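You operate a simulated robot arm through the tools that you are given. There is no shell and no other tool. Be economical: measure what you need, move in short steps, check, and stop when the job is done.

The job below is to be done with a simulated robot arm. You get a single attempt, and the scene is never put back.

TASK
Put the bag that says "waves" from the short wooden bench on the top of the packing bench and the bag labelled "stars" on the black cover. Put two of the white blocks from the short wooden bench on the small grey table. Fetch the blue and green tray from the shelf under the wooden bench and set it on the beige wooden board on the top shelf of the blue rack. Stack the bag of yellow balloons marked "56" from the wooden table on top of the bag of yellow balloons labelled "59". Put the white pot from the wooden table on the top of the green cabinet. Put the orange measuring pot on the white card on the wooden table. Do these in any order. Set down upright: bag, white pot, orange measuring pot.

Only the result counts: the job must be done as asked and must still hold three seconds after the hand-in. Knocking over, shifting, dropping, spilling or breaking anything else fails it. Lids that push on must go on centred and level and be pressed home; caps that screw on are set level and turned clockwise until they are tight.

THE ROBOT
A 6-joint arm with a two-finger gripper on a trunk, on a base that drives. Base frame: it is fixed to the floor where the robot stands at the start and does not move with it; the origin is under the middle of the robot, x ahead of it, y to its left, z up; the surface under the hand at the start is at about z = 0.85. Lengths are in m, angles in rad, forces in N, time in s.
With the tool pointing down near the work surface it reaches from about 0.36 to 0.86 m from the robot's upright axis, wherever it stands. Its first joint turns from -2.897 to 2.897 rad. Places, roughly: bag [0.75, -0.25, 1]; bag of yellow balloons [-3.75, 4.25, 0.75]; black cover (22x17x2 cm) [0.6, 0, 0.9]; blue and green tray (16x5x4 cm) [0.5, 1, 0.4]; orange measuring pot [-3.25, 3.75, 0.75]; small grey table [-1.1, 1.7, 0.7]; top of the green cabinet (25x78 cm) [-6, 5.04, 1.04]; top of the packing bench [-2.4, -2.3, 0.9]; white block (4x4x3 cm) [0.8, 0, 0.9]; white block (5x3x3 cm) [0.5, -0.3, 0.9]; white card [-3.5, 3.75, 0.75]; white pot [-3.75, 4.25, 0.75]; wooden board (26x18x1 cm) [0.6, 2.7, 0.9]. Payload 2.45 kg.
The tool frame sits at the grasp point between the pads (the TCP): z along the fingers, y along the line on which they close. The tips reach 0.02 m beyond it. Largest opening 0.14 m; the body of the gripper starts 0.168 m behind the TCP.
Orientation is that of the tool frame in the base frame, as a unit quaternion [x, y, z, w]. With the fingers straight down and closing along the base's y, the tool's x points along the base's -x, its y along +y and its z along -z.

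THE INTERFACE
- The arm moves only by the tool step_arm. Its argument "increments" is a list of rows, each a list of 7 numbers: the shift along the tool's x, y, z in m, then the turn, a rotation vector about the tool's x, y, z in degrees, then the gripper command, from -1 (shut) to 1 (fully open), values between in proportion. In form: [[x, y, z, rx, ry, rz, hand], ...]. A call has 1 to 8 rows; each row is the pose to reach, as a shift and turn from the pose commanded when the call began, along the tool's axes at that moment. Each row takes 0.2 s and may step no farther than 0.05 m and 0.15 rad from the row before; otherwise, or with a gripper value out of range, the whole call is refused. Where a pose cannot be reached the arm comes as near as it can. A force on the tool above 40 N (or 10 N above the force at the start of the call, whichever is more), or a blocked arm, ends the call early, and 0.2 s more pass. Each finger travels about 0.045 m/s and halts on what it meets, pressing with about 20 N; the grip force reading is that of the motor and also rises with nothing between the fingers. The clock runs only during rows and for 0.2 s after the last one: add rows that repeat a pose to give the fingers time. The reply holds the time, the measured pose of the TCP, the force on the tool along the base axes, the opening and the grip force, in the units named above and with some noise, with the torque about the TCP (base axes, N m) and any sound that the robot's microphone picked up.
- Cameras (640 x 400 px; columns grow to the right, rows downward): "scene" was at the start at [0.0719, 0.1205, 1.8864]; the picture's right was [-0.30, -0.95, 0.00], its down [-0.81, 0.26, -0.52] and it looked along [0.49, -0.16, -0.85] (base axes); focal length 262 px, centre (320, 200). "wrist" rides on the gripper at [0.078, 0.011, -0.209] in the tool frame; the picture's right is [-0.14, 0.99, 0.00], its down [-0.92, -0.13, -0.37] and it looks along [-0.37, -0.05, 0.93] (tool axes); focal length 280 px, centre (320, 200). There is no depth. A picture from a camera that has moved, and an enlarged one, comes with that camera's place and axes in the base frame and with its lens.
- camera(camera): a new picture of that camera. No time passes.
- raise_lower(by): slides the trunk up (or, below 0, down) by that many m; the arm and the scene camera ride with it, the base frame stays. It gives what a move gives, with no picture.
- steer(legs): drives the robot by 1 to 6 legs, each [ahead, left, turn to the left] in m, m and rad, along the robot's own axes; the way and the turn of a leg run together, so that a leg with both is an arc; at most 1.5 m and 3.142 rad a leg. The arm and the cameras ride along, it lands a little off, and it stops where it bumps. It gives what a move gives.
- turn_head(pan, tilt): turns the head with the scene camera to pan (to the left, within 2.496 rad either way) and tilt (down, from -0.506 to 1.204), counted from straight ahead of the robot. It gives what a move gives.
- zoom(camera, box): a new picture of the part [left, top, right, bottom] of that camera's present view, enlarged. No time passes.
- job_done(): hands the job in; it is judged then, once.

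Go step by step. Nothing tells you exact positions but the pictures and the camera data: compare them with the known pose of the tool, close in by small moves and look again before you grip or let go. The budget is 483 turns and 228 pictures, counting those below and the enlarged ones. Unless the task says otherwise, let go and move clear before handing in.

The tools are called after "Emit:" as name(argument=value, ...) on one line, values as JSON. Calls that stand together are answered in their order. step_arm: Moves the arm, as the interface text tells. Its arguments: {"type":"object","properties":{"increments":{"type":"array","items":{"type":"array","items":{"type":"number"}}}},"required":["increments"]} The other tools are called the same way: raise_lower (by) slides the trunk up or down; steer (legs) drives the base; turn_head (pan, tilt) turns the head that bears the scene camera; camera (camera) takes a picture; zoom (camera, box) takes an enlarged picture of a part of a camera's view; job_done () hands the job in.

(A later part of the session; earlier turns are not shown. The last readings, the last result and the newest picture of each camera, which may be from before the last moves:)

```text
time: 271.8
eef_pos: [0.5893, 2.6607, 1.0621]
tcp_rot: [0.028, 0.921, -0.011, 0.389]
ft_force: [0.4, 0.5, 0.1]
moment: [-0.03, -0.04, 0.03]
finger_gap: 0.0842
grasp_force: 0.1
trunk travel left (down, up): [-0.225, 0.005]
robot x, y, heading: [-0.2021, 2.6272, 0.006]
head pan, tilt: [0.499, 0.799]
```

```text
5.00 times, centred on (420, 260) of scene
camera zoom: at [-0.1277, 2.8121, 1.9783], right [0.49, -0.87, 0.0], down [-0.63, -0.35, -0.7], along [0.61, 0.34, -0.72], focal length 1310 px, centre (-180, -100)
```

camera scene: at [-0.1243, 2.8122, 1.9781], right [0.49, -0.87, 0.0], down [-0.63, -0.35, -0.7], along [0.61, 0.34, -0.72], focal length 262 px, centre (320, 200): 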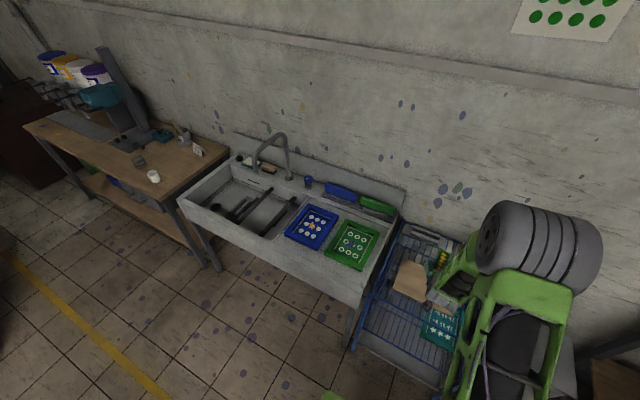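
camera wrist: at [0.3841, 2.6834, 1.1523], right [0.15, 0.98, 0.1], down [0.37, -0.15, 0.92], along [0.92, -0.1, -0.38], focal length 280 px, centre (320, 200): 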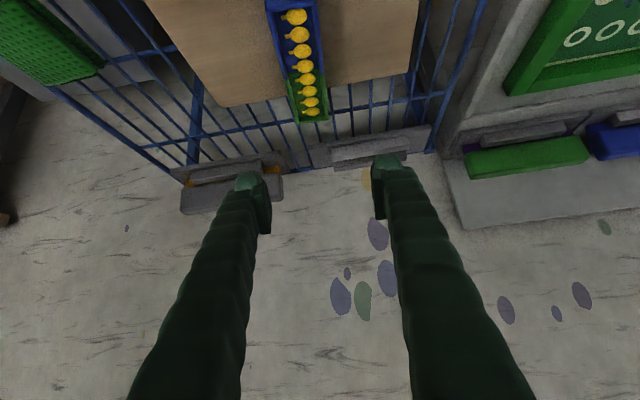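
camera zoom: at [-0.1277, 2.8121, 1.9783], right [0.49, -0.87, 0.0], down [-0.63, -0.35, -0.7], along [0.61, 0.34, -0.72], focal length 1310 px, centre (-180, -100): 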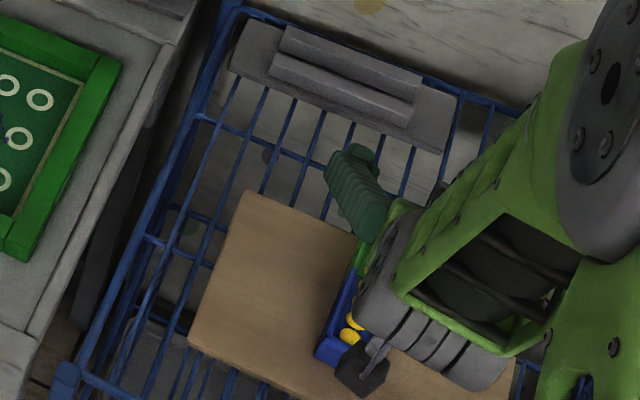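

Emit:
step_arm(increments=[[0, 0, -0.04, 0, 0, 0, 0.2], [0, 0, -0.08, 0, 0, 0, 0.2], [0, 0, -0.12, 0, 0, 0, 0.2]])

Emit:
steer(legs=[[-0.25, 0, 0]])

Emit:
camera(camera="scene")

Emit:
zoom(camera="scene", box=[330, 180, 450, 255])

```text
time: 272.6
eef_pos: [0.5028, 2.6655, 1.149]
tcp_rot: [0.028, 0.92, -0.012, 0.39]
ft_force: [-0.1, 0.6, 0.5]
moment: [0.02, -0.05, -0.03]
finger_gap: 0.084
grasp_force: 0.1
trunk travel left (down, up): [-0.225, 0.005]
robot x, y, heading: [-0.2014, 2.6336, 0.004]
head pan, tilt: [0.499, 0.799]
```

```text
time: 274.5
eef_pos: [0.248, 2.6635, 1.1487]
tcp_rot: [0.026, 0.92, -0.011, 0.39]
ft_force: [0.3, -0.5, 0.0]
moment: [0.0, -0.04, 0.0]
finger_gap: 0.0839
grasp_force: 0.0
trunk travel left (down, up): [-0.225, 0.005]
robot x, y, heading: [-0.4559, 2.6325, 0.004]
head pan, tilt: [0.499, 0.799]
```

```text
134 pictures are left
camera scene: at [-0.3835, 2.8103, 1.9783], right [0.49, -0.87, 0.0], down [-0.63, -0.35, -0.7], along [0.61, 0.34, -0.72], focal length 262 px, centre (320, 200)
```

scene: 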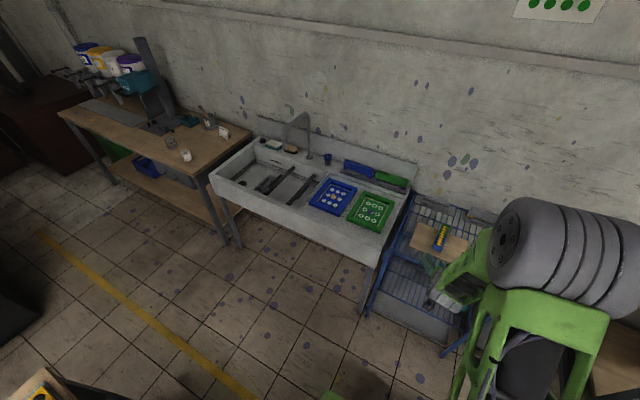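

```text
5.33 times, centred on (390, 218) of scene
camera zoom: at [-0.3835, 2.8103, 1.9783], right [0.49, -0.87, 0.0], down [-0.63, -0.35, -0.7], along [0.61, 0.34, -0.72], focal length 1397 px, centre (-53, 107)
```

zoom: 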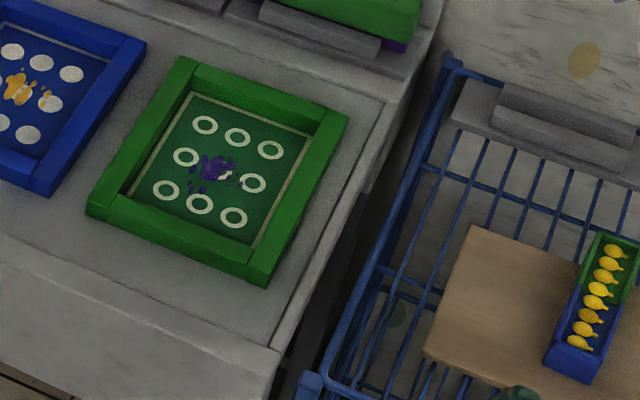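

Emit:
zoom(camera="scene", box=[390, 200, 490, 265])

```text
6.15 times, centred on (440, 232) of scene
camera zoom: at [-0.3835, 2.8103, 1.9783], right [0.49, -0.87, 0.0], down [-0.63, -0.35, -0.7], along [0.61, 0.34, -0.72], focal length 1612 px, centre (-418, 0)
```

zoom: 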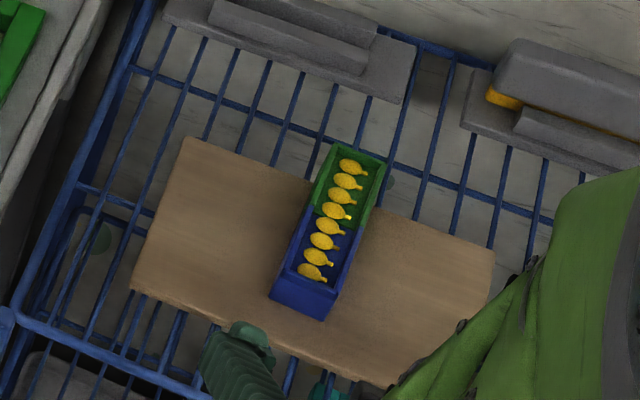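

The tray sits flat but ~3 cm too far back (far end overhanging the board ~2 cm). I'll regrip and pull it back 3.4 cm.

Emit:
steer(legs=[[0.25, 0, 0]])

Emit:
step_arm(increments=[[0, 0, 0.04, 0, 0, 0, 0.1], [0, 0, 0.08, 0, 0, 0, 0.1], [0, 0, 0.12, 0, 0, 0, 0.1]])

Emit:
camera(camera="wrist")

```text
time: 276.3
eef_pos: [0.4974, 2.6645, 1.147]
tcp_rot: [0.028, 0.92, -0.011, 0.39]
ft_force: [0.8, -0.3, -0.7]
moment: [0.0, 0.0, 0.01]
finger_gap: 0.0838
grasp_force: 0.1
trunk travel left (down, up): [-0.225, 0.005]
robot x, y, heading: [-0.2153, 2.6336, 0.008]
head pan, tilt: [0.499, 0.799]
```

```text
time: 277.1
eef_pos: [0.5825, 2.6584, 1.066]
tcp_rot: [0.029, 0.92, -0.012, 0.39]
ft_force: [0.0, 0.3, -0.1]
moment: [-0.01, 0.02, -0.03]
finger_gap: 0.0768
grasp_force: 0.1
trunk travel left (down, up): [-0.225, 0.005]
robot x, y, heading: [-0.2126, 2.6327, 0.005]
head pan, tilt: [0.499, 0.799]
```

```text
131 pictures are left
camera wrist: at [0.378, 2.6814, 1.1553], right [0.16, 0.98, 0.1], down [0.37, -0.15, 0.92], along [0.92, -0.11, -0.38], focal length 280 px, centre (320, 200)
```

wrist: 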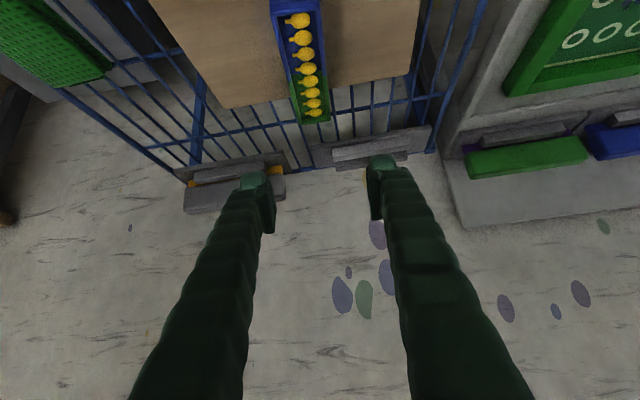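

Emit:
step_arm(increments=[[0.02, 0.002, 0.035, 0, 0, 0, 0.1], [0.045, 0.002, 0.06, 0, 0, 0, 0.1], [0.07, 0.002, 0.085, 0, 0, 0, 0.1], [0.09, 0.002, 0.105, 0, 0, 0, 0.1]])

Emit:
camera(camera="wrist")

```text
time: 278.1
eef_pos: [0.5949, 2.6597, 0.9276]
tcp_rot: [0.027, 0.92, -0.011, 0.39]
ft_force: [0.2, 0.1, 0.1]
moment: [0.03, 0.0, -0.01]
finger_gap: 0.077
grasp_force: 0.0
trunk travel left (down, up): [-0.225, 0.005]
robot x, y, heading: [-0.2128, 2.632, 0.007]
head pan, tilt: [0.499, 0.799]
```

```text
130 pictures are left
camera wrist: at [0.3899, 2.682, 1.0168], right [0.16, 0.98, 0.1], down [0.37, -0.15, 0.92], along [0.92, -0.11, -0.38], focal length 280 px, centre (320, 200)
```

wrist: 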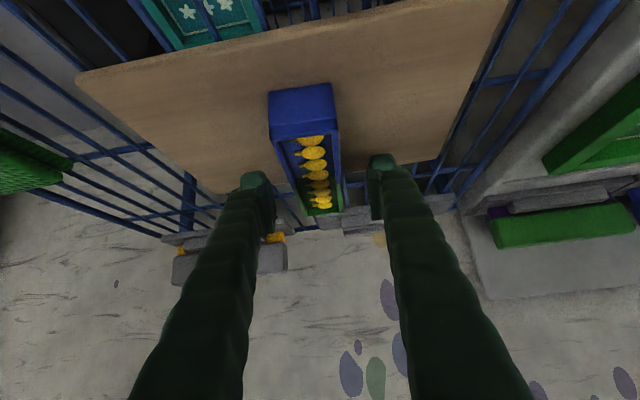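

Emit:
step_arm(increments=[[0.012, -0.001, 0.012, 0, 0, 0, 0.1], [0.02, -0.001, 0.02, 0, 0, 0, 0.1], [0.02, -0.001, 0.02, 0, 0, 0, -0.3], [0.02, -0.001, 0.02, 0, 0, 0, -1], [0.02, -0.001, 0.02, 0, 0, 0, -1], [0.02, -0.001, 0.02, 0, 0, 0, -1]])

Emit:
step_arm(increments=[[-0.008, 0, -0.007, 0, 0, 0, -1], [-0.018, 0, -0.017, 0, 0, 0, -1]])

Emit:
camera(camera="wrist")

```text
time: 279.5
eef_pos: [0.5942, 2.6581, 0.8995]
tcp_rot: [0.028, 0.921, -0.011, 0.389]
ft_force: [1.1, 0.1, -0.2]
moment: [0.02, 0.0, -0.01]
finger_gap: 0.0445
grasp_force: 20.2
trunk travel left (down, up): [-0.225, 0.005]
robot x, y, heading: [-0.2076, 2.6325, 0.009]
head pan, tilt: [0.499, 0.799]
```

```text
time: 280.1
eef_pos: [0.5937, 2.6596, 0.9234]
tcp_rot: [0.028, 0.921, -0.011, 0.389]
ft_force: [-0.8, 1.2, -0.6]
moment: [-0.02, 0.01, 0.04]
finger_gap: 0.0447
grasp_force: 20.3
trunk travel left (down, up): [-0.225, 0.005]
robot x, y, heading: [-0.2138, 2.6306, 0.005]
head pan, tilt: [0.499, 0.799]
```

```text
129 pictures are left
camera wrist: at [0.3892, 2.6817, 1.0124], right [0.16, 0.98, 0.1], down [0.37, -0.15, 0.92], along [0.92, -0.11, -0.38], focal length 280 px, centre (320, 200)
```

wrist: 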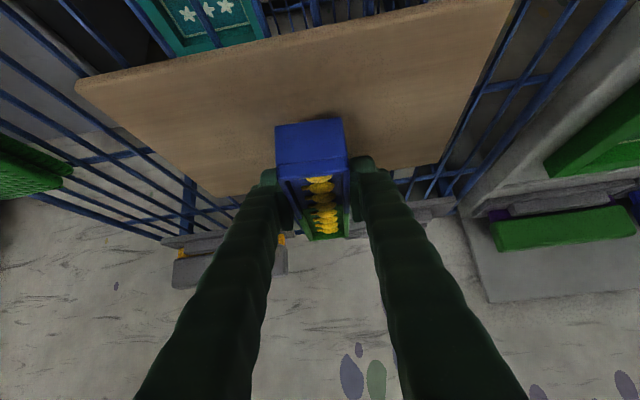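

Emit:
step_arm(increments=[[0.012, 0, -0.012, 0, 0, 0, -1], [0.0236, 0, -0.0245, 0, 0, 0, -1], [0.032, 0, -0.016, 0, 0, 0, -1], [0.038, 0, -0.0105, 0, 0, 0, -1], [0.0395, 0, -0.009, 0, 0, 0, -1]])

```text
time: 281.3
eef_pos: [0.561, 2.6621, 0.9019]
tcp_rot: [0.028, 0.92, -0.011, 0.39]
ft_force: [-0.8, -0.1, -0.8]
moment: [0.01, 0.02, -0.02]
finger_gap: 0.0445
grasp_force: 19.9
trunk travel left (down, up): [-0.225, 0.005]
robot x, y, heading: [-0.2161, 2.6319, 0.007]
head pan, tilt: [0.499, 0.799]
```

Emit:
step_arm(increments=[[0.001, 0, 0.001, 0, 0, 0, -1], [0.002, 0, 0.002, 0, 0, 0, -1], [0.002, 0, 0.002, 0, 0, 0, -1]])

Emit:
step_arm(increments=[[0, 0, 0, 0, 0, 0, -0.25], [0, 0, 0, 0, 0, 0, -0.1], [0, 0, 0, 0, 0, 0, 0], [-0.03, 0, -0.03, 0, 0, 0, 0.1], [-0.06, 0, -0.06, 0, 0, 0, 0.1], [-0.09, 0, -0.09, 0, 0, 0, 0.1], [-0.12, 0, -0.12, 0, 0, 0, 0.1]])

Emit:
step_arm(increments=[[0, 0, -0.04, 0, 0, 0, 0.1], [0, 0, -0.08, 0, 0, 0, 0.1], [0, 0, -0.12, 0, 0, 0, 0.1]])

Emit:
steer(legs=[[-0.25, 0, 0]])

Emit:
zoom(camera="scene", box=[390, 200, 490, 265])

```text
time: 282.1
eef_pos: [0.5626, 2.6613, 0.8984]
tcp_rot: [0.028, 0.92, -0.012, 0.391]
ft_force: [0.1, 0.5, -1.4]
moment: [-0.01, -0.01, 0.0]
finger_gap: 0.0448
grasp_force: 20.1
trunk travel left (down, up): [-0.225, 0.005]
robot x, y, heading: [-0.213, 2.6321, 0.004]
head pan, tilt: [0.499, 0.799]
```

```text
time: 283.7
eef_pos: [0.5561, 2.6617, 1.0676]
tcp_rot: [0.028, 0.92, -0.011, 0.39]
ft_force: [0.8, 0.4, 0.0]
moment: [-0.01, -0.01, 0.0]
finger_gap: 0.0772
grasp_force: 0.1
trunk travel left (down, up): [-0.225, 0.005]
robot x, y, heading: [-0.2114, 2.6306, 0.004]
head pan, tilt: [0.499, 0.799]
```

```text
time: 284.5
eef_pos: [0.4698, 2.665, 1.1506]
tcp_rot: [0.029, 0.92, -0.012, 0.391]
ft_force: [0.1, -0.5, 1.0]
moment: [-0.03, -0.03, 0.01]
finger_gap: 0.0771
grasp_force: 0.0
trunk travel left (down, up): [-0.225, 0.005]
robot x, y, heading: [-0.2105, 2.6291, 0.004]
head pan, tilt: [0.499, 0.799]
```

```text
time: 286.3
eef_pos: [0.223, 2.6641, 1.1504]
tcp_rot: [0.028, 0.92, -0.011, 0.39]
ft_force: [-0.4, 0.2, 0.7]
moment: [0.0, -0.02, 0.0]
finger_gap: 0.0769
grasp_force: 0.1
trunk travel left (down, up): [-0.225, 0.005]
robot x, y, heading: [-0.4569, 2.6316, 0.01]
head pan, tilt: [0.499, 0.799]
```

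```text
6.15 times, centred on (440, 232) of scene
camera zoom: at [-0.3844, 2.8104, 1.9783], right [0.48, -0.87, 0.0], down [-0.63, -0.35, -0.7], along [0.61, 0.34, -0.72], focal length 1612 px, centre (-418, 0)
```

zoom: 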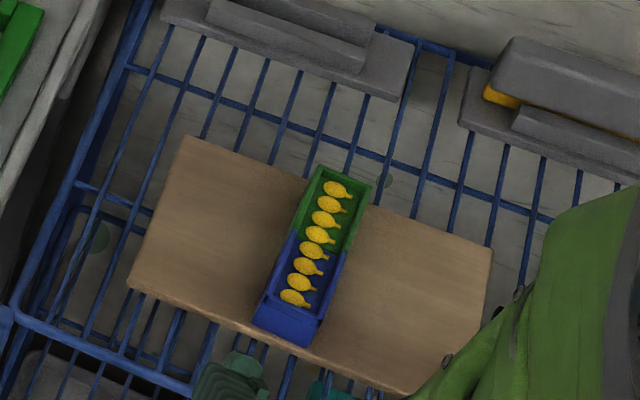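

The tray now lies fully on the board. Restore the hand to vertical and look toward the next area (far left-rear).

Emit:
step_arm(increments=[[0, 0, 0, 0, 8, 0, 0], [0, 0, 0, 0, 16, 0, 0], [0, 0, 0, 0, 24, 0, 0], [0, 0, 0, 0, 32, 0, 0], [0, 0, 0, 0, 40, 0, 0], [0, 0, 0, 0, 45.5, 0, 0]])

Emit:
turn_head(pan=2.45, tilt=0.3)

Emit:
camera(camera="scene")

Emit:
turn_head(pan=1.5, tilt=0.4)

Emit:
camera(camera="scene")

```text
time: 287.7
eef_pos: [0.2243, 2.6645, 1.1496]
tcp_rot: [0.029, 1.0, 0.0, 0.002]
ft_force: [0.4, -0.6, 0.3]
moment: [0.05, 0.03, 0.02]
finger_gap: 0.0701
grasp_force: 0.2
out of reach, approached as far as the arm can: row 2, 3
trunk travel left (down, up): [-0.225, 0.005]
robot x, y, heading: [-0.4574, 2.6289, 0.009]
head pan, tilt: [0.499, 0.799]
```

```text
time: 289.6
eef_pos: [0.2253, 2.6658, 1.151]
tcp_rot: [0.029, 1.0, 0.001, 0.005]
ft_force: [0.1, 0.7, -0.4]
moment: [-0.01, 0.01, -0.02]
finger_gap: 0.0698
grasp_force: 0.1
trunk travel left (down, up): [-0.225, 0.005]
robot x, y, heading: [-0.4615, 2.6299, 0.01]
head pan, tilt: [2.45, 0.3]
```

```text
127 pictures are left
camera scene: at [-0.5257, 2.8304, 2.0226], right [0.63, 0.77, 0.0], down [0.23, -0.19, -0.96], along [-0.74, 0.6, -0.3], focal length 262 px, centre (320, 200)
```

scene: 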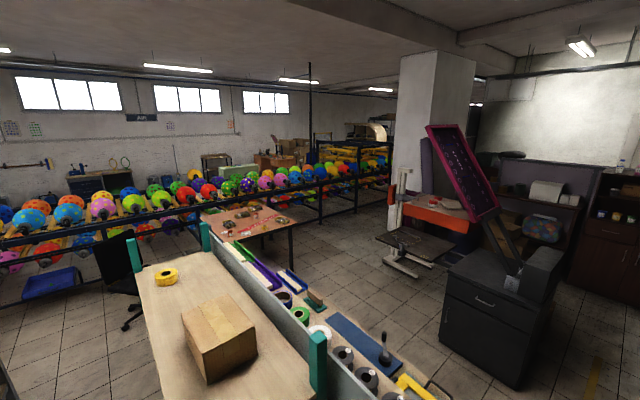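

```text
time: 290.8
eef_pos: [0.224, 2.6651, 1.1506]
tcp_rot: [0.029, 1.0, 0.0, 0.004]
ft_force: [0.3, -0.3, 0.1]
moment: [-0.01, 0.01, -0.01]
finger_gap: 0.0702
grasp_force: 0.0
trunk travel left (down, up): [-0.225, 0.005]
robot x, y, heading: [-0.4622, 2.6283, 0.006]
head pan, tilt: [1.499, 0.4]
```

```text
126 pictures are left
camera scene: at [-0.4475, 2.8637, 2.0133], right [1.0, -0.06, 0.0], down [-0.02, -0.39, -0.92], along [0.06, 0.92, -0.39], focal length 262 px, centre (320, 200)
```

scene: 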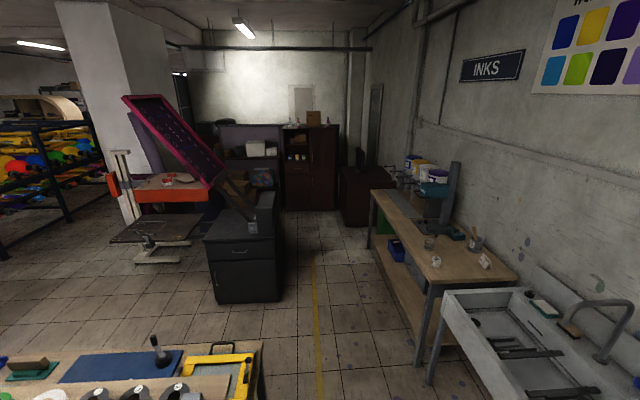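

The wooden table is at ≈(-3.6,4.1). The aisle runs up past the counter (right end x≈-0.66) and then left at y≈4.35. Drive via that aisle.

Emit:
steer(legs=[[0.22, 0, 0], [0, 0, 1.56]])

Emit:
turn_head(pan=0.4, tilt=0.6)

Emit:
camera(camera="scene")

```text
time: 296.3
eef_pos: [-0.267, 3.3157, 1.149]
tcp_rot: [-0.681, 0.732, 0.003, 0.003]
ft_force: [0.6, -0.1, -0.2]
moment: [0.02, 0.0, -0.04]
finger_gap: 0.07
grasp_force: 0.1
trunk travel left (down, up): [-0.225, 0.005]
robot x, y, heading: [-0.2416, 2.6331, 1.565]
head pan, tilt: [1.499, 0.4]
```

```text
time: 297.6
eef_pos: [-0.2679, 3.3158, 1.1503]
tcp_rot: [-0.68, 0.733, 0.004, 0.002]
ft_force: [0.1, -1.3, 0.8]
moment: [0.02, 0.03, 0.01]
finger_gap: 0.0698
grasp_force: 0.1
trunk travel left (down, up): [-0.225, 0.005]
robot x, y, heading: [-0.2427, 2.6355, 1.57]
head pan, tilt: [0.4, 0.6]
```

```text
125 pictures are left
camera scene: at [-0.4188, 2.7252, 1.9951], right [0.92, 0.38, 0.0], down [0.22, -0.52, -0.83], along [-0.32, 0.76, -0.56], focal length 262 px, centre (320, 200)
```

scene: 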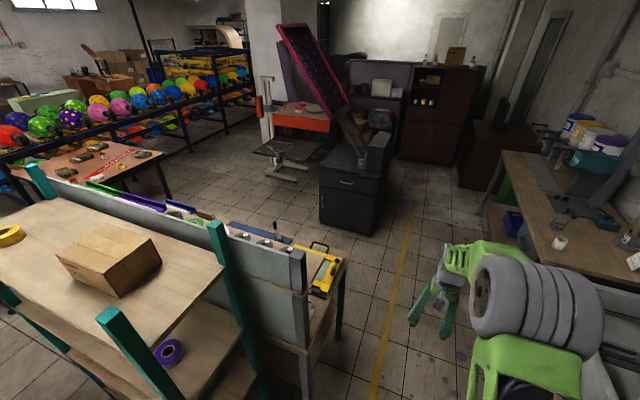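

Emit:
step_arm(increments=[[0.05, 0, -0.02, 0, 0, 0, 0], [0.1, 0, -0.04, 0, 0, 0, 0], [0.15, 0, -0.05, 0, 0, 0, 0], [0.2, 0, -0.05, 0, 0, 0, 0]])

Emit:
steer(legs=[[0.85, 0, 0], [0.8, 0, 0]])

Emit:
steer(legs=[[0, 0, 1.57]])

Emit:
turn_head(pan=0.2, tilt=0.5)

Emit:
camera(camera="scene")

```text
refused: row 1 steps farther than a row can; nothing moved
```

```text
time: 306.1
eef_pos: [-0.2392, 4.9778, 1.1497]
tcp_rot: [-0.675, 0.738, 0.002, 0.002]
ft_force: [0.5, 0.8, 0.4]
moment: [-0.03, 0.01, 0.01]
finger_gap: 0.0701
grasp_force: 0.1
trunk travel left (down, up): [-0.225, 0.005]
robot x, y, heading: [-0.2247, 4.2915, 1.545]
head pan, tilt: [0.4, 0.6]
```

```text
time: 310.4
eef_pos: [-0.9091, 4.2623, 1.1499]
tcp_rot: [1.0, -0.031, -0.004, 0.0]
ft_force: [-0.4, 0.1, 0.5]
moment: [0.01, 0.05, -0.01]
finger_gap: 0.0702
grasp_force: 0.1
trunk travel left (down, up): [-0.225, 0.005]
robot x, y, heading: [-0.2216, 4.2956, -3.133]
head pan, tilt: [0.4, 0.6]
```

```text
time: 311.1
eef_pos: [-0.9087, 4.2616, 1.1506]
tcp_rot: [0.999, -0.032, -0.005, 0.0]
ft_force: [-0.2, 0.2, 0.5]
moment: [-0.01, 0.0, -0.02]
finger_gap: 0.0701
grasp_force: 0.1
trunk travel left (down, up): [-0.225, 0.005]
robot x, y, heading: [-0.2276, 4.2952, -3.136]
head pan, tilt: [0.201, 0.499]
```

```text
124 pictures are left
camera scene: at [-0.326, 4.1368, 2.0041], right [-0.2, 0.98, 0.0], down [0.47, 0.1, -0.88], along [-0.86, -0.18, -0.48], focal length 262 px, centre (320, 200)
```

scene: 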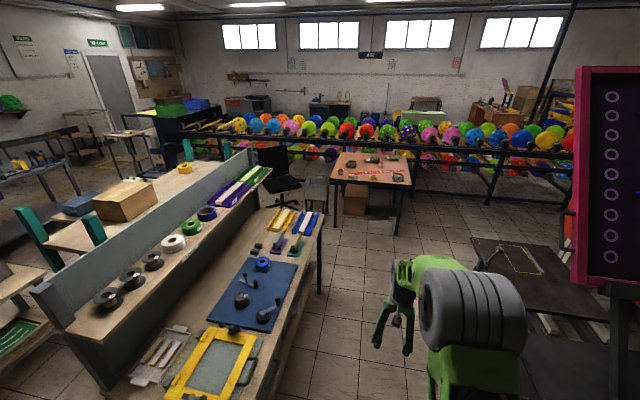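

The wooden table is straight ahead (x≈-4.06…-3.05, y≈3.68…4.6). Drive ahead 1.9 m.

Emit:
steer(legs=[[1.0, 0, -0.005], [0.85, 0, 0]])

Emit:
turn_head(pan=0.0, tilt=0.65)

Emit:
camera(camera="scene")

```text
time: 320.4
eef_pos: [-2.7743, 4.256, 1.1505]
tcp_rot: [0.999, -0.034, -0.004, 0.0]
ft_force: [-0.7, -0.2, -0.7]
moment: [0.0, -0.06, 0.0]
finger_gap: 0.0701
grasp_force: 0.0
trunk travel left (down, up): [-0.225, 0.005]
robot x, y, heading: [-2.0887, 4.2828, 3.144]
head pan, tilt: [0.201, 0.499]
```

```text
time: 321.2
eef_pos: [-2.7756, 4.257, 1.15]
tcp_rot: [0.999, -0.034, -0.004, -0.001]
ft_force: [0.1, 0.2, -0.2]
moment: [-0.02, -0.01, 0.0]
finger_gap: 0.0698
grasp_force: 0.1
trunk travel left (down, up): [-0.225, 0.005]
robot x, y, heading: [-2.0871, 4.2857, 3.145]
head pan, tilt: [0.0, 0.649]
```

```text
123 pictures are left
camera scene: at [-2.1906, 4.1458, 1.9908], right [0.0, 1.0, 0.0], down [0.6, 0.0, -0.8], along [-0.8, 0.0, -0.6], focal length 262 px, centre (320, 200)
```

scene: 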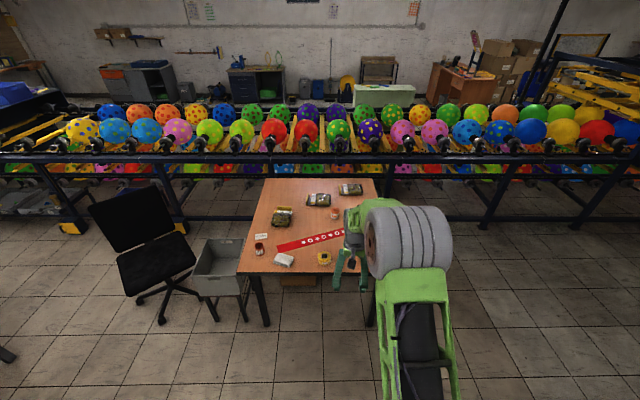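

Emit:
zoom(camera="scene", box=[240, 175, 400, 275])

```text
4.00 times, centred on (320, 225) of scene
camera zoom: at [-2.1906, 4.1458, 1.9908], right [0.0, 1.0, 0.0], down [0.6, 0.0, -0.8], along [-0.8, 0.0, -0.6], focal length 1048 px, centre (320, 100)
```

zoom: 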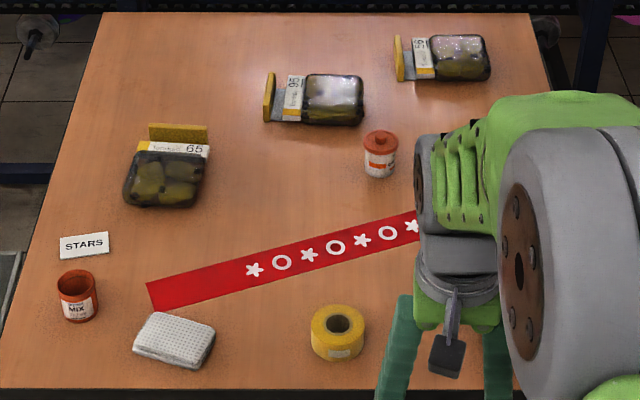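

Emit:
zoom(camera="scene", box=[302, 190, 334, 210])

Emit:
zoom(camera="scene", box=[334, 180, 366, 200])

Emit:
zoom(camera="scene", box=[264, 202, 304, 227])

```text
16.00 times, centred on (318, 200) of scene
camera zoom: at [-2.1906, 4.1458, 1.9908], right [0.0, 1.0, 0.0], down [0.6, 0.0, -0.8], along [-0.8, 0.0, -0.6], focal length 4192 px, centre (352, 200)
```

zoom: 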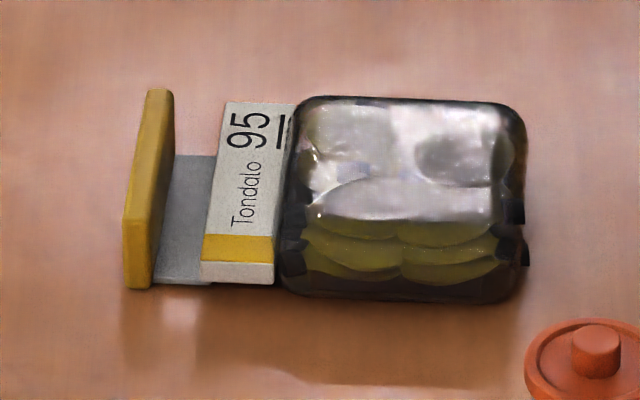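

```text
16.00 times, centred on (350, 190) of scene
camera zoom: at [-2.1906, 4.1458, 1.9908], right [0.0, 1.0, 0.0], down [0.6, 0.0, -0.8], along [-0.8, 0.0, -0.6], focal length 4192 px, centre (-160, 360)
```

zoom: 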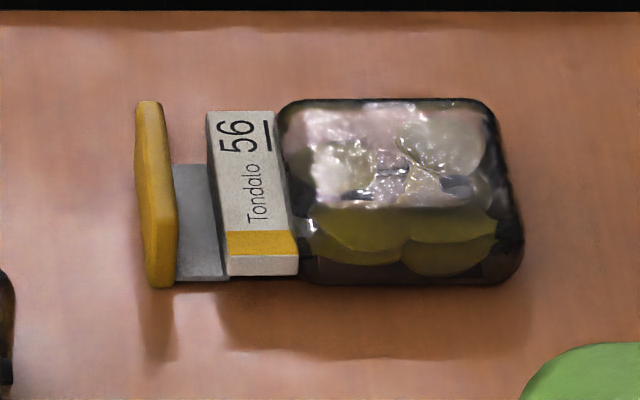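

```text
16.00 times, centred on (284, 214) of scene
camera zoom: at [-2.1906, 4.1458, 1.9908], right [0.0, 1.0, 0.0], down [0.6, 0.0, -0.8], along [-0.8, 0.0, -0.6], focal length 4192 px, centre (896, -32)
```

zoom: 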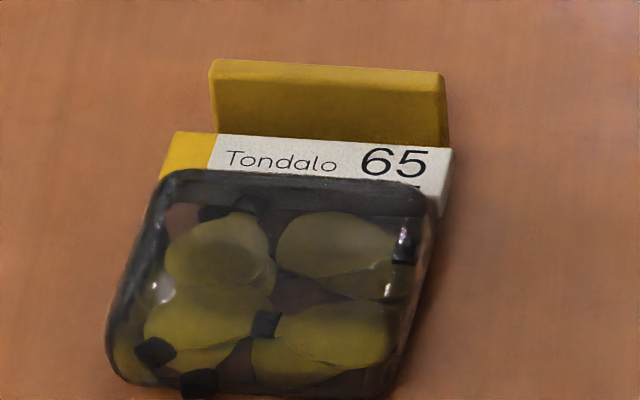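

Bags read 95, 56, 65 so far; a "59" may be hidden behind the arm. Look at the hidden part of the table with the wrist camera.

Emit:
camera(camera="wrist")

Emit:
turn_head(pan=-0.6, tilt=0.6)

Emit:
camera(camera="scene")

```text
118 pictures are left
camera wrist: at [-2.6972, 4.2396, 1.3586], right [-0.2, -0.98, 0.0], down [-0.91, 0.19, 0.38], along [-0.37, 0.08, -0.93], focal length 280 px, centre (320, 200)
```

wrist: 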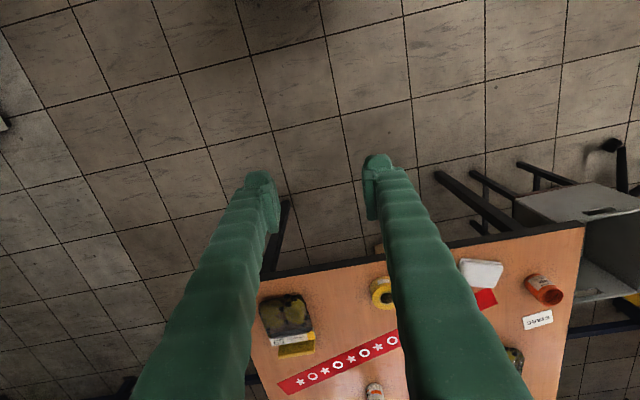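

```text
time: 322.2
eef_pos: [-2.7749, 4.2564, 1.1499]
tcp_rot: [0.999, -0.035, -0.005, 0.0]
ft_force: [-0.3, 0.0, -0.7]
moment: [0.02, -0.03, 0.0]
finger_gap: 0.07
grasp_force: 0.1
trunk travel left (down, up): [-0.225, 0.005]
robot x, y, heading: [-2.0905, 4.2821, 3.142]
head pan, tilt: [-0.6, 0.6]
```

```text
117 pictures are left
camera scene: at [-2.1768, 4.1957, 1.9951], right [0.57, 0.82, 0.0], down [0.47, -0.32, -0.83], along [-0.68, 0.47, -0.56], focal length 262 px, centre (320, 200)
```

scene: 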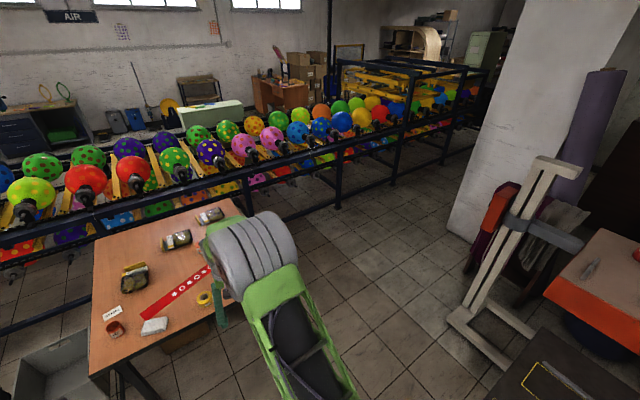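

Emit:
zoom(camera="wrist", box=[250, 285, 330, 335])

```text
8.00 times, centred on (290, 310) of wrist
camera zoom: at [-2.6973, 4.2396, 1.3586], right [-0.2, -0.98, 0.0], down [-0.91, 0.19, 0.38], along [-0.37, 0.08, -0.93], focal length 2243 px, centre (560, -680)
```

zoom: 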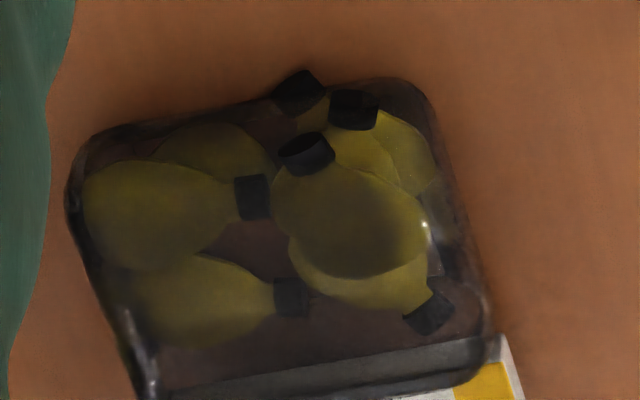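

Emit:
zoom(camera="wrist", box=[260, 320, 324, 360])

```text
10.00 times, centred on (292, 340) of wrist
camera zoom: at [-2.6973, 4.2396, 1.3586], right [-0.2, -0.98, 0.0], down [-0.91, 0.19, 0.38], along [-0.37, 0.08, -0.93], focal length 2804 px, centre (600, -1200)
```

zoom: 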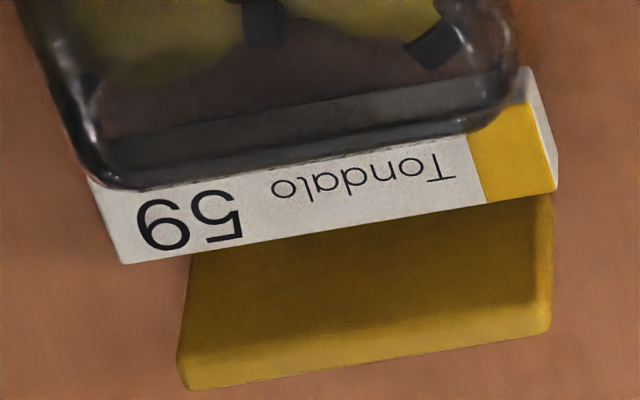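

Found it: the fourth bag (right-front) is 59; the rear-right one is 56. First do the orange cup: move to the front-left of the table.

Emit:
steer(legs=[[0, 0.43, 0], [0.58, 0, 0]])

Emit:
camera(camera="wrist")

Emit:
turn_head(pan=0.1, tilt=0.9)

Emit:
camera(camera="scene")

```text
time: 325.1
eef_pos: [-2.7742, 3.9824, 1.1496]
tcp_rot: [0.999, -0.031, -0.005, 0.001]
ft_force: [0.2, 0.5, 0.0]
moment: [-0.15, 0.02, -0.02]
finger_gap: 0.07
grasp_force: 0.1
trunk travel left (down, up): [-0.225, 0.005]
robot x, y, heading: [-2.0924, 4.0139, -3.137]
head pan, tilt: [-0.6, 0.6]
stopped in leg 1: the robot was blocked; the commanded pose is now the measured one
```

```text
114 pictures are left
camera wrist: at [-2.6973, 3.9666, 1.3586], right [-0.2, -0.98, 0.0], down [-0.91, 0.19, 0.38], along [-0.37, 0.07, -0.93], focal length 280 px, centre (320, 200)
```

wrist: 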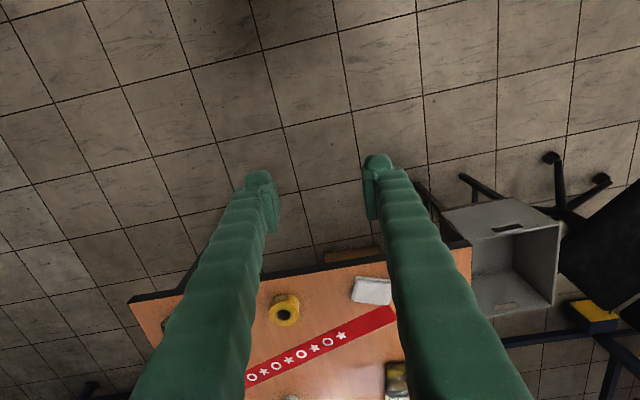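

```text
time: 326.2
eef_pos: [-2.7752, 3.9797, 1.1497]
tcp_rot: [1.0, -0.031, -0.004, 0.0]
ft_force: [0.8, 0.9, 0.9]
moment: [-0.02, 0.0, -0.01]
finger_gap: 0.0698
grasp_force: 0.1
trunk travel left (down, up): [-0.225, 0.005]
robot x, y, heading: [-2.0915, 4.0122, -3.137]
head pan, tilt: [0.099, 0.901]
```

```text
113 pictures are left
camera scene: at [-2.1786, 3.8653, 1.9703], right [-0.1, 0.99, 0.0], down [0.78, 0.08, -0.62], along [-0.62, -0.06, -0.78], focal length 262 px, centre (320, 200)
```

scene: 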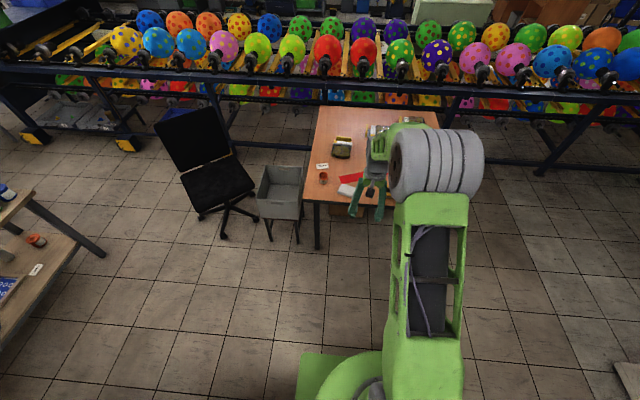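

Blocked by the counter to my left-rear; move right a touch, go ahead, then left.

Emit:
steer(legs=[[0, -0.05, 0], [0.45, 0, 0]])

Emit:
turn_head(pan=1.7, tilt=0.8)

Emit:
camera(camera="scene")

```text
time: 329.6
eef_pos: [-3.2232, 4.0272, 1.1501]
tcp_rot: [1.0, -0.031, -0.004, 0.002]
ft_force: [0.0, -0.7, 1.0]
moment: [-0.06, -0.05, 0.0]
finger_gap: 0.0698
grasp_force: 0.1
trunk travel left (down, up): [-0.225, 0.005]
robot x, y, heading: [-2.54, 4.0621, -3.138]
head pan, tilt: [0.099, 0.901]
```

```text
time: 331.3
eef_pos: [-3.2227, 4.0275, 1.1499]
tcp_rot: [0.999, -0.031, -0.005, 0.001]
ft_force: [0.2, 0.2, 0.3]
moment: [-0.03, 0.03, 0.0]
finger_gap: 0.0699
grasp_force: 0.1
trunk travel left (down, up): [-0.225, 0.005]
robot x, y, heading: [-2.5418, 4.06, -3.137]
head pan, tilt: [1.7, 0.799]
```

```text
112 pictures are left
camera scene: at [-2.5408, 3.8427, 1.9782], right [-0.99, -0.13, 0.0], down [-0.09, 0.71, -0.7], along [0.09, -0.69, -0.72], focal length 262 px, centre (320, 200)
```

scene: 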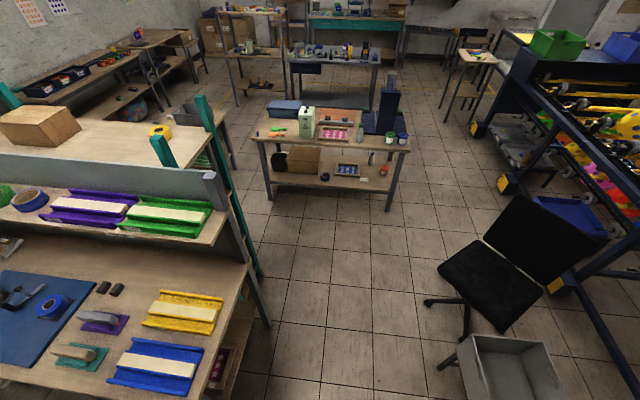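

Emit:
steer(legs=[[0.13, 0, 0], [0, 0.16, 0]])

Emit:
turn_head(pan=0.1, tilt=0.9)

Emit:
camera(camera="scene")

Emit:
camera(camera="wrist")

```text
time: 334.3
eef_pos: [-3.351, 3.8643, 1.1512]
tcp_rot: [1.0, -0.03, -0.004, 0.0]
ft_force: [0.6, -0.1, -0.8]
moment: [0.04, 0.01, 0.0]
finger_gap: 0.07
grasp_force: 0.1
trunk travel left (down, up): [-0.225, 0.005]
robot x, y, heading: [-2.6664, 3.9029, -3.138]
head pan, tilt: [1.7, 0.799]
```

```text
time: 335.9
eef_pos: [-3.3516, 3.8645, 1.1499]
tcp_rot: [1.0, -0.029, -0.004, 0.001]
ft_force: [0.0, 0.6, 0.3]
moment: [-0.01, -0.04, 0.0]
finger_gap: 0.0701
grasp_force: 0.1
trunk travel left (down, up): [-0.225, 0.005]
robot x, y, heading: [-2.6677, 3.9008, -3.139]
head pan, tilt: [0.099, 0.901]
```

```text
111 pictures are left
camera scene: at [-2.7553, 3.753, 1.9703], right [-0.1, 0.99, 0.0], down [0.78, 0.08, -0.62], along [-0.62, -0.06, -0.78], focal length 262 px, centre (320, 200)
```

scene: 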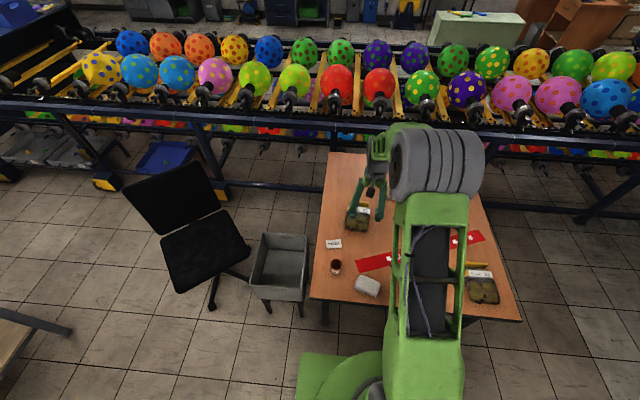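

```text
110 pictures are left
camera wrist: at [-3.2741, 3.8498, 1.3586], right [-0.2, -0.98, 0.0], down [-0.91, 0.18, 0.38], along [-0.37, 0.07, -0.93], focal length 280 px, centre (320, 200)
```

wrist: 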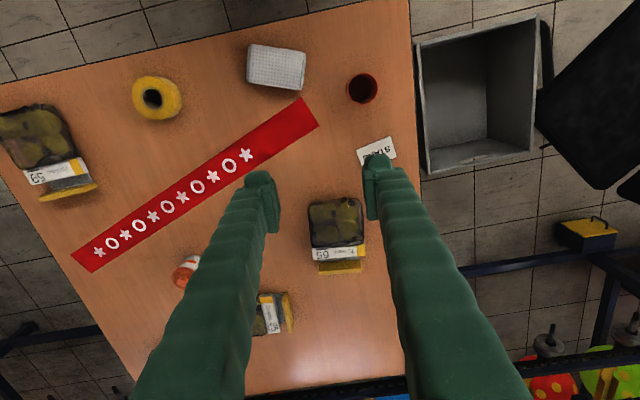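

Cup at ≈(-3.29,3.774), card at ≈(-3.43,3.754). Move over the cup and open wider.

Emit:
step_arm(increments=[[0.025, 0.03, 0.02, 0, 0, 0, 0.3], [0.05, 0.06, 0.04, 0, 0, 0, 0.6], [0.067, 0.087, 0.06, 0, 0, 0, 0.6], [0.067, 0.087, 0.1, 0, 0, 0, 0.6], [0.067, 0.087, 0.14, 0, 0, 0, 0.6], [0.067, 0.087, 0.18, 0, 0, 0, 0.6]])

Emit:
camera(camera="wrist")

Emit:
zoom(camera="scene", box=[300, 220, 396, 280])

```text
time: 337.3
eef_pos: [-3.2931, 3.7766, 0.9667]
tcp_rot: [1.0, -0.03, -0.004, 0.001]
ft_force: [-0.4, 0.8, 0.2]
moment: [0.01, -0.05, 0.01]
finger_gap: 0.1118
grasp_force: 0.0
trunk travel left (down, up): [-0.225, 0.005]
robot x, y, heading: [-2.6657, 3.8989, -3.138]
head pan, tilt: [0.099, 0.901]
```

```text
109 pictures are left
camera wrist: at [-3.2149, 3.7599, 1.1753], right [-0.2, -0.98, 0.0], down [-0.91, 0.18, 0.38], along [-0.37, 0.07, -0.93], focal length 280 px, centre (320, 200)
```

wrist: 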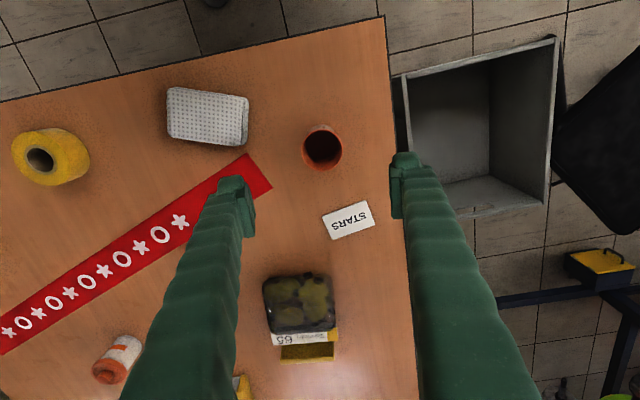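

```text
6.67 times, centred on (348, 250) of scene
camera zoom: at [-2.7566, 3.753, 1.9702], right [-0.1, 0.99, 0.0], down [0.78, 0.08, -0.62], along [-0.62, -0.06, -0.78], focal length 1747 px, centre (133, -133)
```

zoom: 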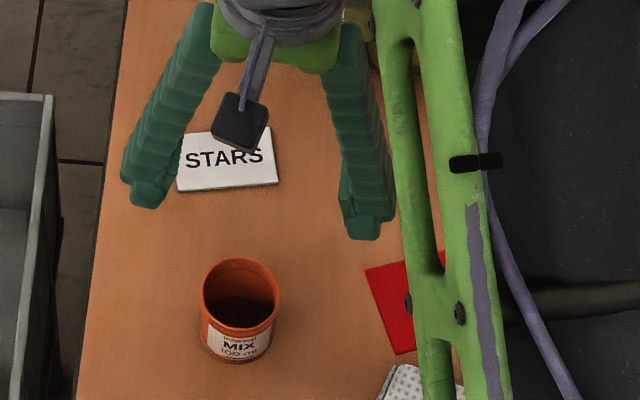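

Emit:
step_arm(increments=[[0.004, 0.007, 0.045, 0, 0, 0, 0.5], [0.004, 0.007, 0.09, 0, 0, 0, 0.4], [0.004, 0.007, 0.135, 0, 0, 0, 0.4], [0.004, 0.007, 0.172, 0, 0, 0, 0.4]])

Emit:
camera(camera="wrist")

```text
time: 338.3
eef_pos: [-3.2888, 3.7682, 0.796]
tcp_rot: [1.0, -0.029, -0.004, 0.001]
ft_force: [-0.1, 0.4, 0.6]
moment: [-0.01, -0.01, 0.0]
finger_gap: 0.0979
grasp_force: 0.1
trunk travel left (down, up): [-0.225, 0.005]
robot x, y, heading: [-2.6695, 3.8997, -3.141]
head pan, tilt: [0.099, 0.901]
```

```text
107 pictures are left
camera wrist: at [-3.212, 3.7513, 1.0044], right [-0.2, -0.98, 0.0], down [-0.91, 0.18, 0.38], along [-0.37, 0.07, -0.93], focal length 280 px, centre (320, 200)
```

wrist: 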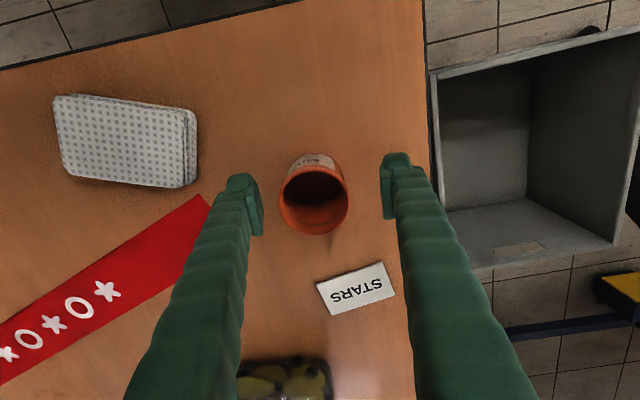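

Emit:
step_arm(increments=[[0, -0.003, 0.003, 0, 0, 0, 0], [0, -0.003, 0.003, 0, 0, 0, -0.4], [0, -0.003, 0.003, 0, 0, 0, -1], [0, -0.003, 0.003, 0, 0, 0, -1], [0, -0.003, 0.003, 0, 0, 0, -1]])

Emit:
step_arm(increments=[[0, 0, -0.02, 0, 0, 0, -1], [0, 0, -0.04, 0, 0, 0, -1], [0, 0, -0.06, 0, 0, 0, -1]])

Emit:
camera(camera="wrist")

```text
time: 339.5
eef_pos: [-3.2889, 3.7696, 0.7934]
tcp_rot: [1.0, -0.029, -0.004, 0.001]
ft_force: [-0.7, 0.1, 0.7]
moment: [0.0, 0.01, -0.01]
finger_gap: 0.0542
grasp_force: 20.0
trunk travel left (down, up): [-0.225, 0.005]
robot x, y, heading: [-2.665, 3.8976, -3.138]
head pan, tilt: [0.099, 0.901]
```

```text
time: 340.3
eef_pos: [-3.2896, 3.771, 0.8553]
tcp_rot: [1.0, -0.031, -0.004, 0.001]
ft_force: [-0.4, 0.5, 0.0]
moment: [0.04, 0.01, -0.06]
finger_gap: 0.0543
grasp_force: 20.0
trunk travel left (down, up): [-0.225, 0.005]
robot x, y, heading: [-2.6695, 3.9005, -3.139]
head pan, tilt: [0.099, 0.901]
```

```text
106 pictures are left
camera wrist: at [-3.2107, 3.7549, 1.0632], right [-0.2, -0.98, 0.0], down [-0.91, 0.18, 0.38], along [-0.37, 0.07, -0.93], focal length 280 px, centre (320, 200)
```

wrist: 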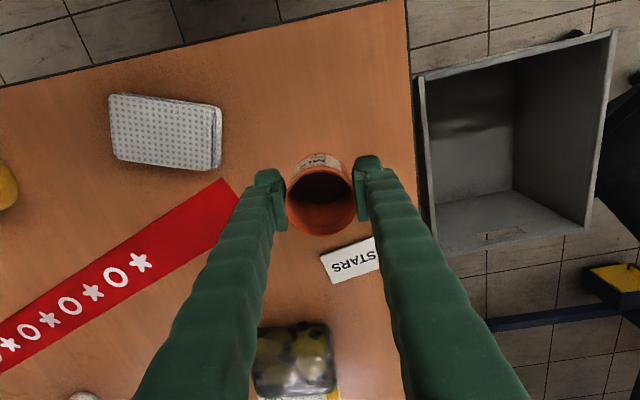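

Cup is held upright. Move over the card centre (-3.427,3.752).

Emit:
step_arm(increments=[[-0.045, 0.009, 0, 0, 0, 0, -1], [-0.09, 0.018, 0, 0, 0, 0, -1], [-0.137, 0.026, 0, 0, 0, 0, -1], [-0.137, 0.026, 0.03, 0, 0, 0, -1], [-0.137, 0.026, 0.045, 0, 0, 0, -1]])

Emit:
camera(camera="wrist")

Emit:
zoom(camera="scene", box=[300, 210, 396, 270])

```text
time: 341.5
eef_pos: [-3.4275, 3.7528, 0.8118]
tcp_rot: [1.0, -0.03, -0.004, 0.001]
ft_force: [0.6, 0.1, 0.1]
moment: [0.02, -0.03, 0.02]
finger_gap: 0.0543
grasp_force: 20.0
trunk travel left (down, up): [-0.225, 0.005]
robot x, y, heading: [-2.6694, 3.9008, -3.139]
head pan, tilt: [0.099, 0.901]
```

```text
105 pictures are left
camera wrist: at [-3.3502, 3.7373, 1.019], right [-0.2, -0.98, 0.0], down [-0.91, 0.18, 0.38], along [-0.37, 0.07, -0.93], focal length 280 px, centre (320, 200)
```

wrist: 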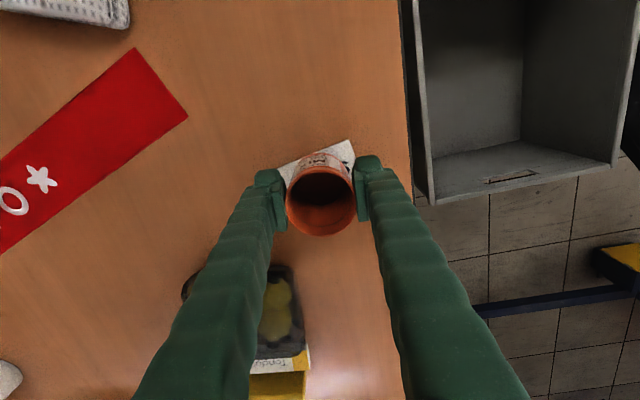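

```text
6.67 times, centred on (348, 240) of scene
camera zoom: at [-2.7556, 3.7531, 1.9703], right [-0.1, 0.99, 0.0], down [0.78, 0.08, -0.62], along [-0.62, -0.06, -0.78], focal length 1747 px, centre (133, -67)
```

zoom: 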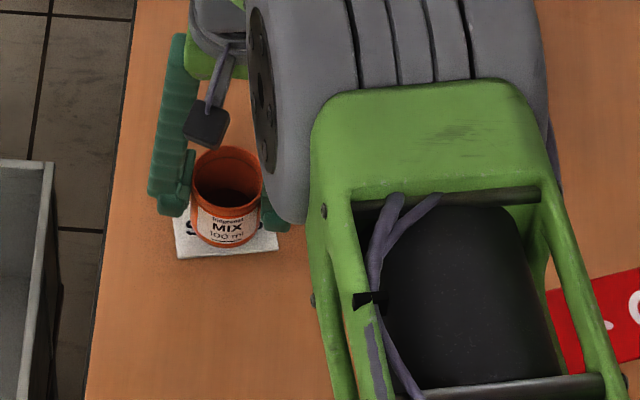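

Emit:
step_arm(increments=[[-0.006, 0.0, 0.008, 0, 0, 0, -1], [-0.006, 0.0, 0.013, 0, 0, 0, -1], [-0.006, 0.0, 0.016, 0, 0, 0, -1], [-0.006, 0.0, 0.018, 0, 0, 0, -1]])

Emit:
zoom(camera="scene", box=[300, 210, 396, 270])

```text
time: 342.5
eef_pos: [-3.4365, 3.7531, 0.797]
tcp_rot: [1.0, -0.03, -0.008, 0.0]
ft_force: [0.2, 1.4, 21.5]
moment: [0.01, 0.01, -0.02]
finger_gap: 0.0541
grasp_force: 20.0
trunk travel left (down, up): [-0.225, 0.005]
robot x, y, heading: [-2.6702, 3.8978, -3.142]
head pan, tilt: [0.099, 0.901]
```

```text
6.67 times, centred on (348, 240) of scene
camera zoom: at [-2.7527, 3.7536, 1.9707], right [-0.1, 0.99, 0.0], down [0.78, 0.08, -0.62], along [-0.62, -0.06, -0.78], focal length 1747 px, centre (133, -67)
```

zoom: 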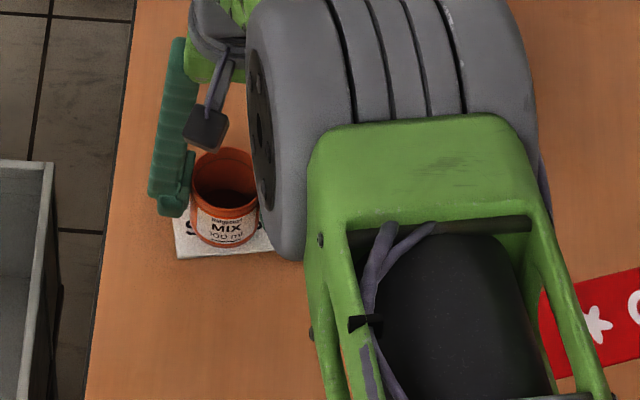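

In contact with the cup on the card. Release and rise.

Emit:
step_arm(increments=[[0, 0, -0.002, 0, 0, 0, -0.1], [0, 0, -0.002, 0, 0, 0, 0.2], [0, 0, -0.002, 0, 0, 0, 0.2], [0, 0, -0.04, 0, 0, 0, 0.2], [0, 0, -0.09, 0, 0, 0, 0.2], [0, 0, -0.14, 0, 0, 0, 0.2], [0, 0, -0.19, 0, 0, 0, 0.2]])

Emit:
camera(camera="wrist")

```text
time: 344.1
eef_pos: [-3.4312, 3.7523, 0.9827]
tcp_rot: [1.0, -0.03, -0.004, 0.0]
ft_force: [0.6, 0.1, -0.3]
moment: [-0.01, 0.03, 0.01]
finger_gap: 0.084
grasp_force: 0.1
trunk travel left (down, up): [-0.225, 0.005]
robot x, y, heading: [-2.6678, 3.8968, -3.138]
head pan, tilt: [0.099, 0.901]
```

```text
102 pictures are left
camera wrist: at [-3.3532, 3.7356, 1.1903], right [-0.2, -0.98, 0.0], down [-0.91, 0.18, 0.38], along [-0.37, 0.07, -0.93], focal length 280 px, centre (320, 200)
```

wrist: 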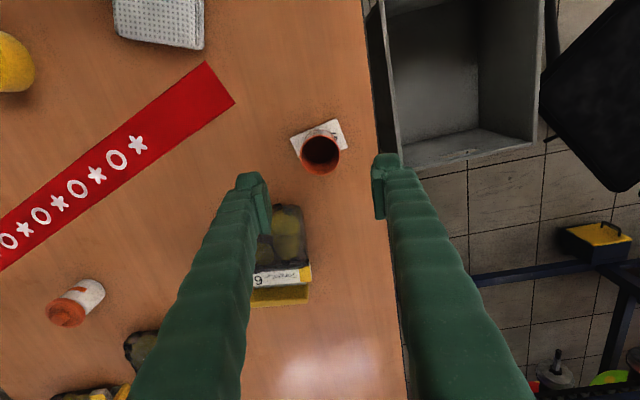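

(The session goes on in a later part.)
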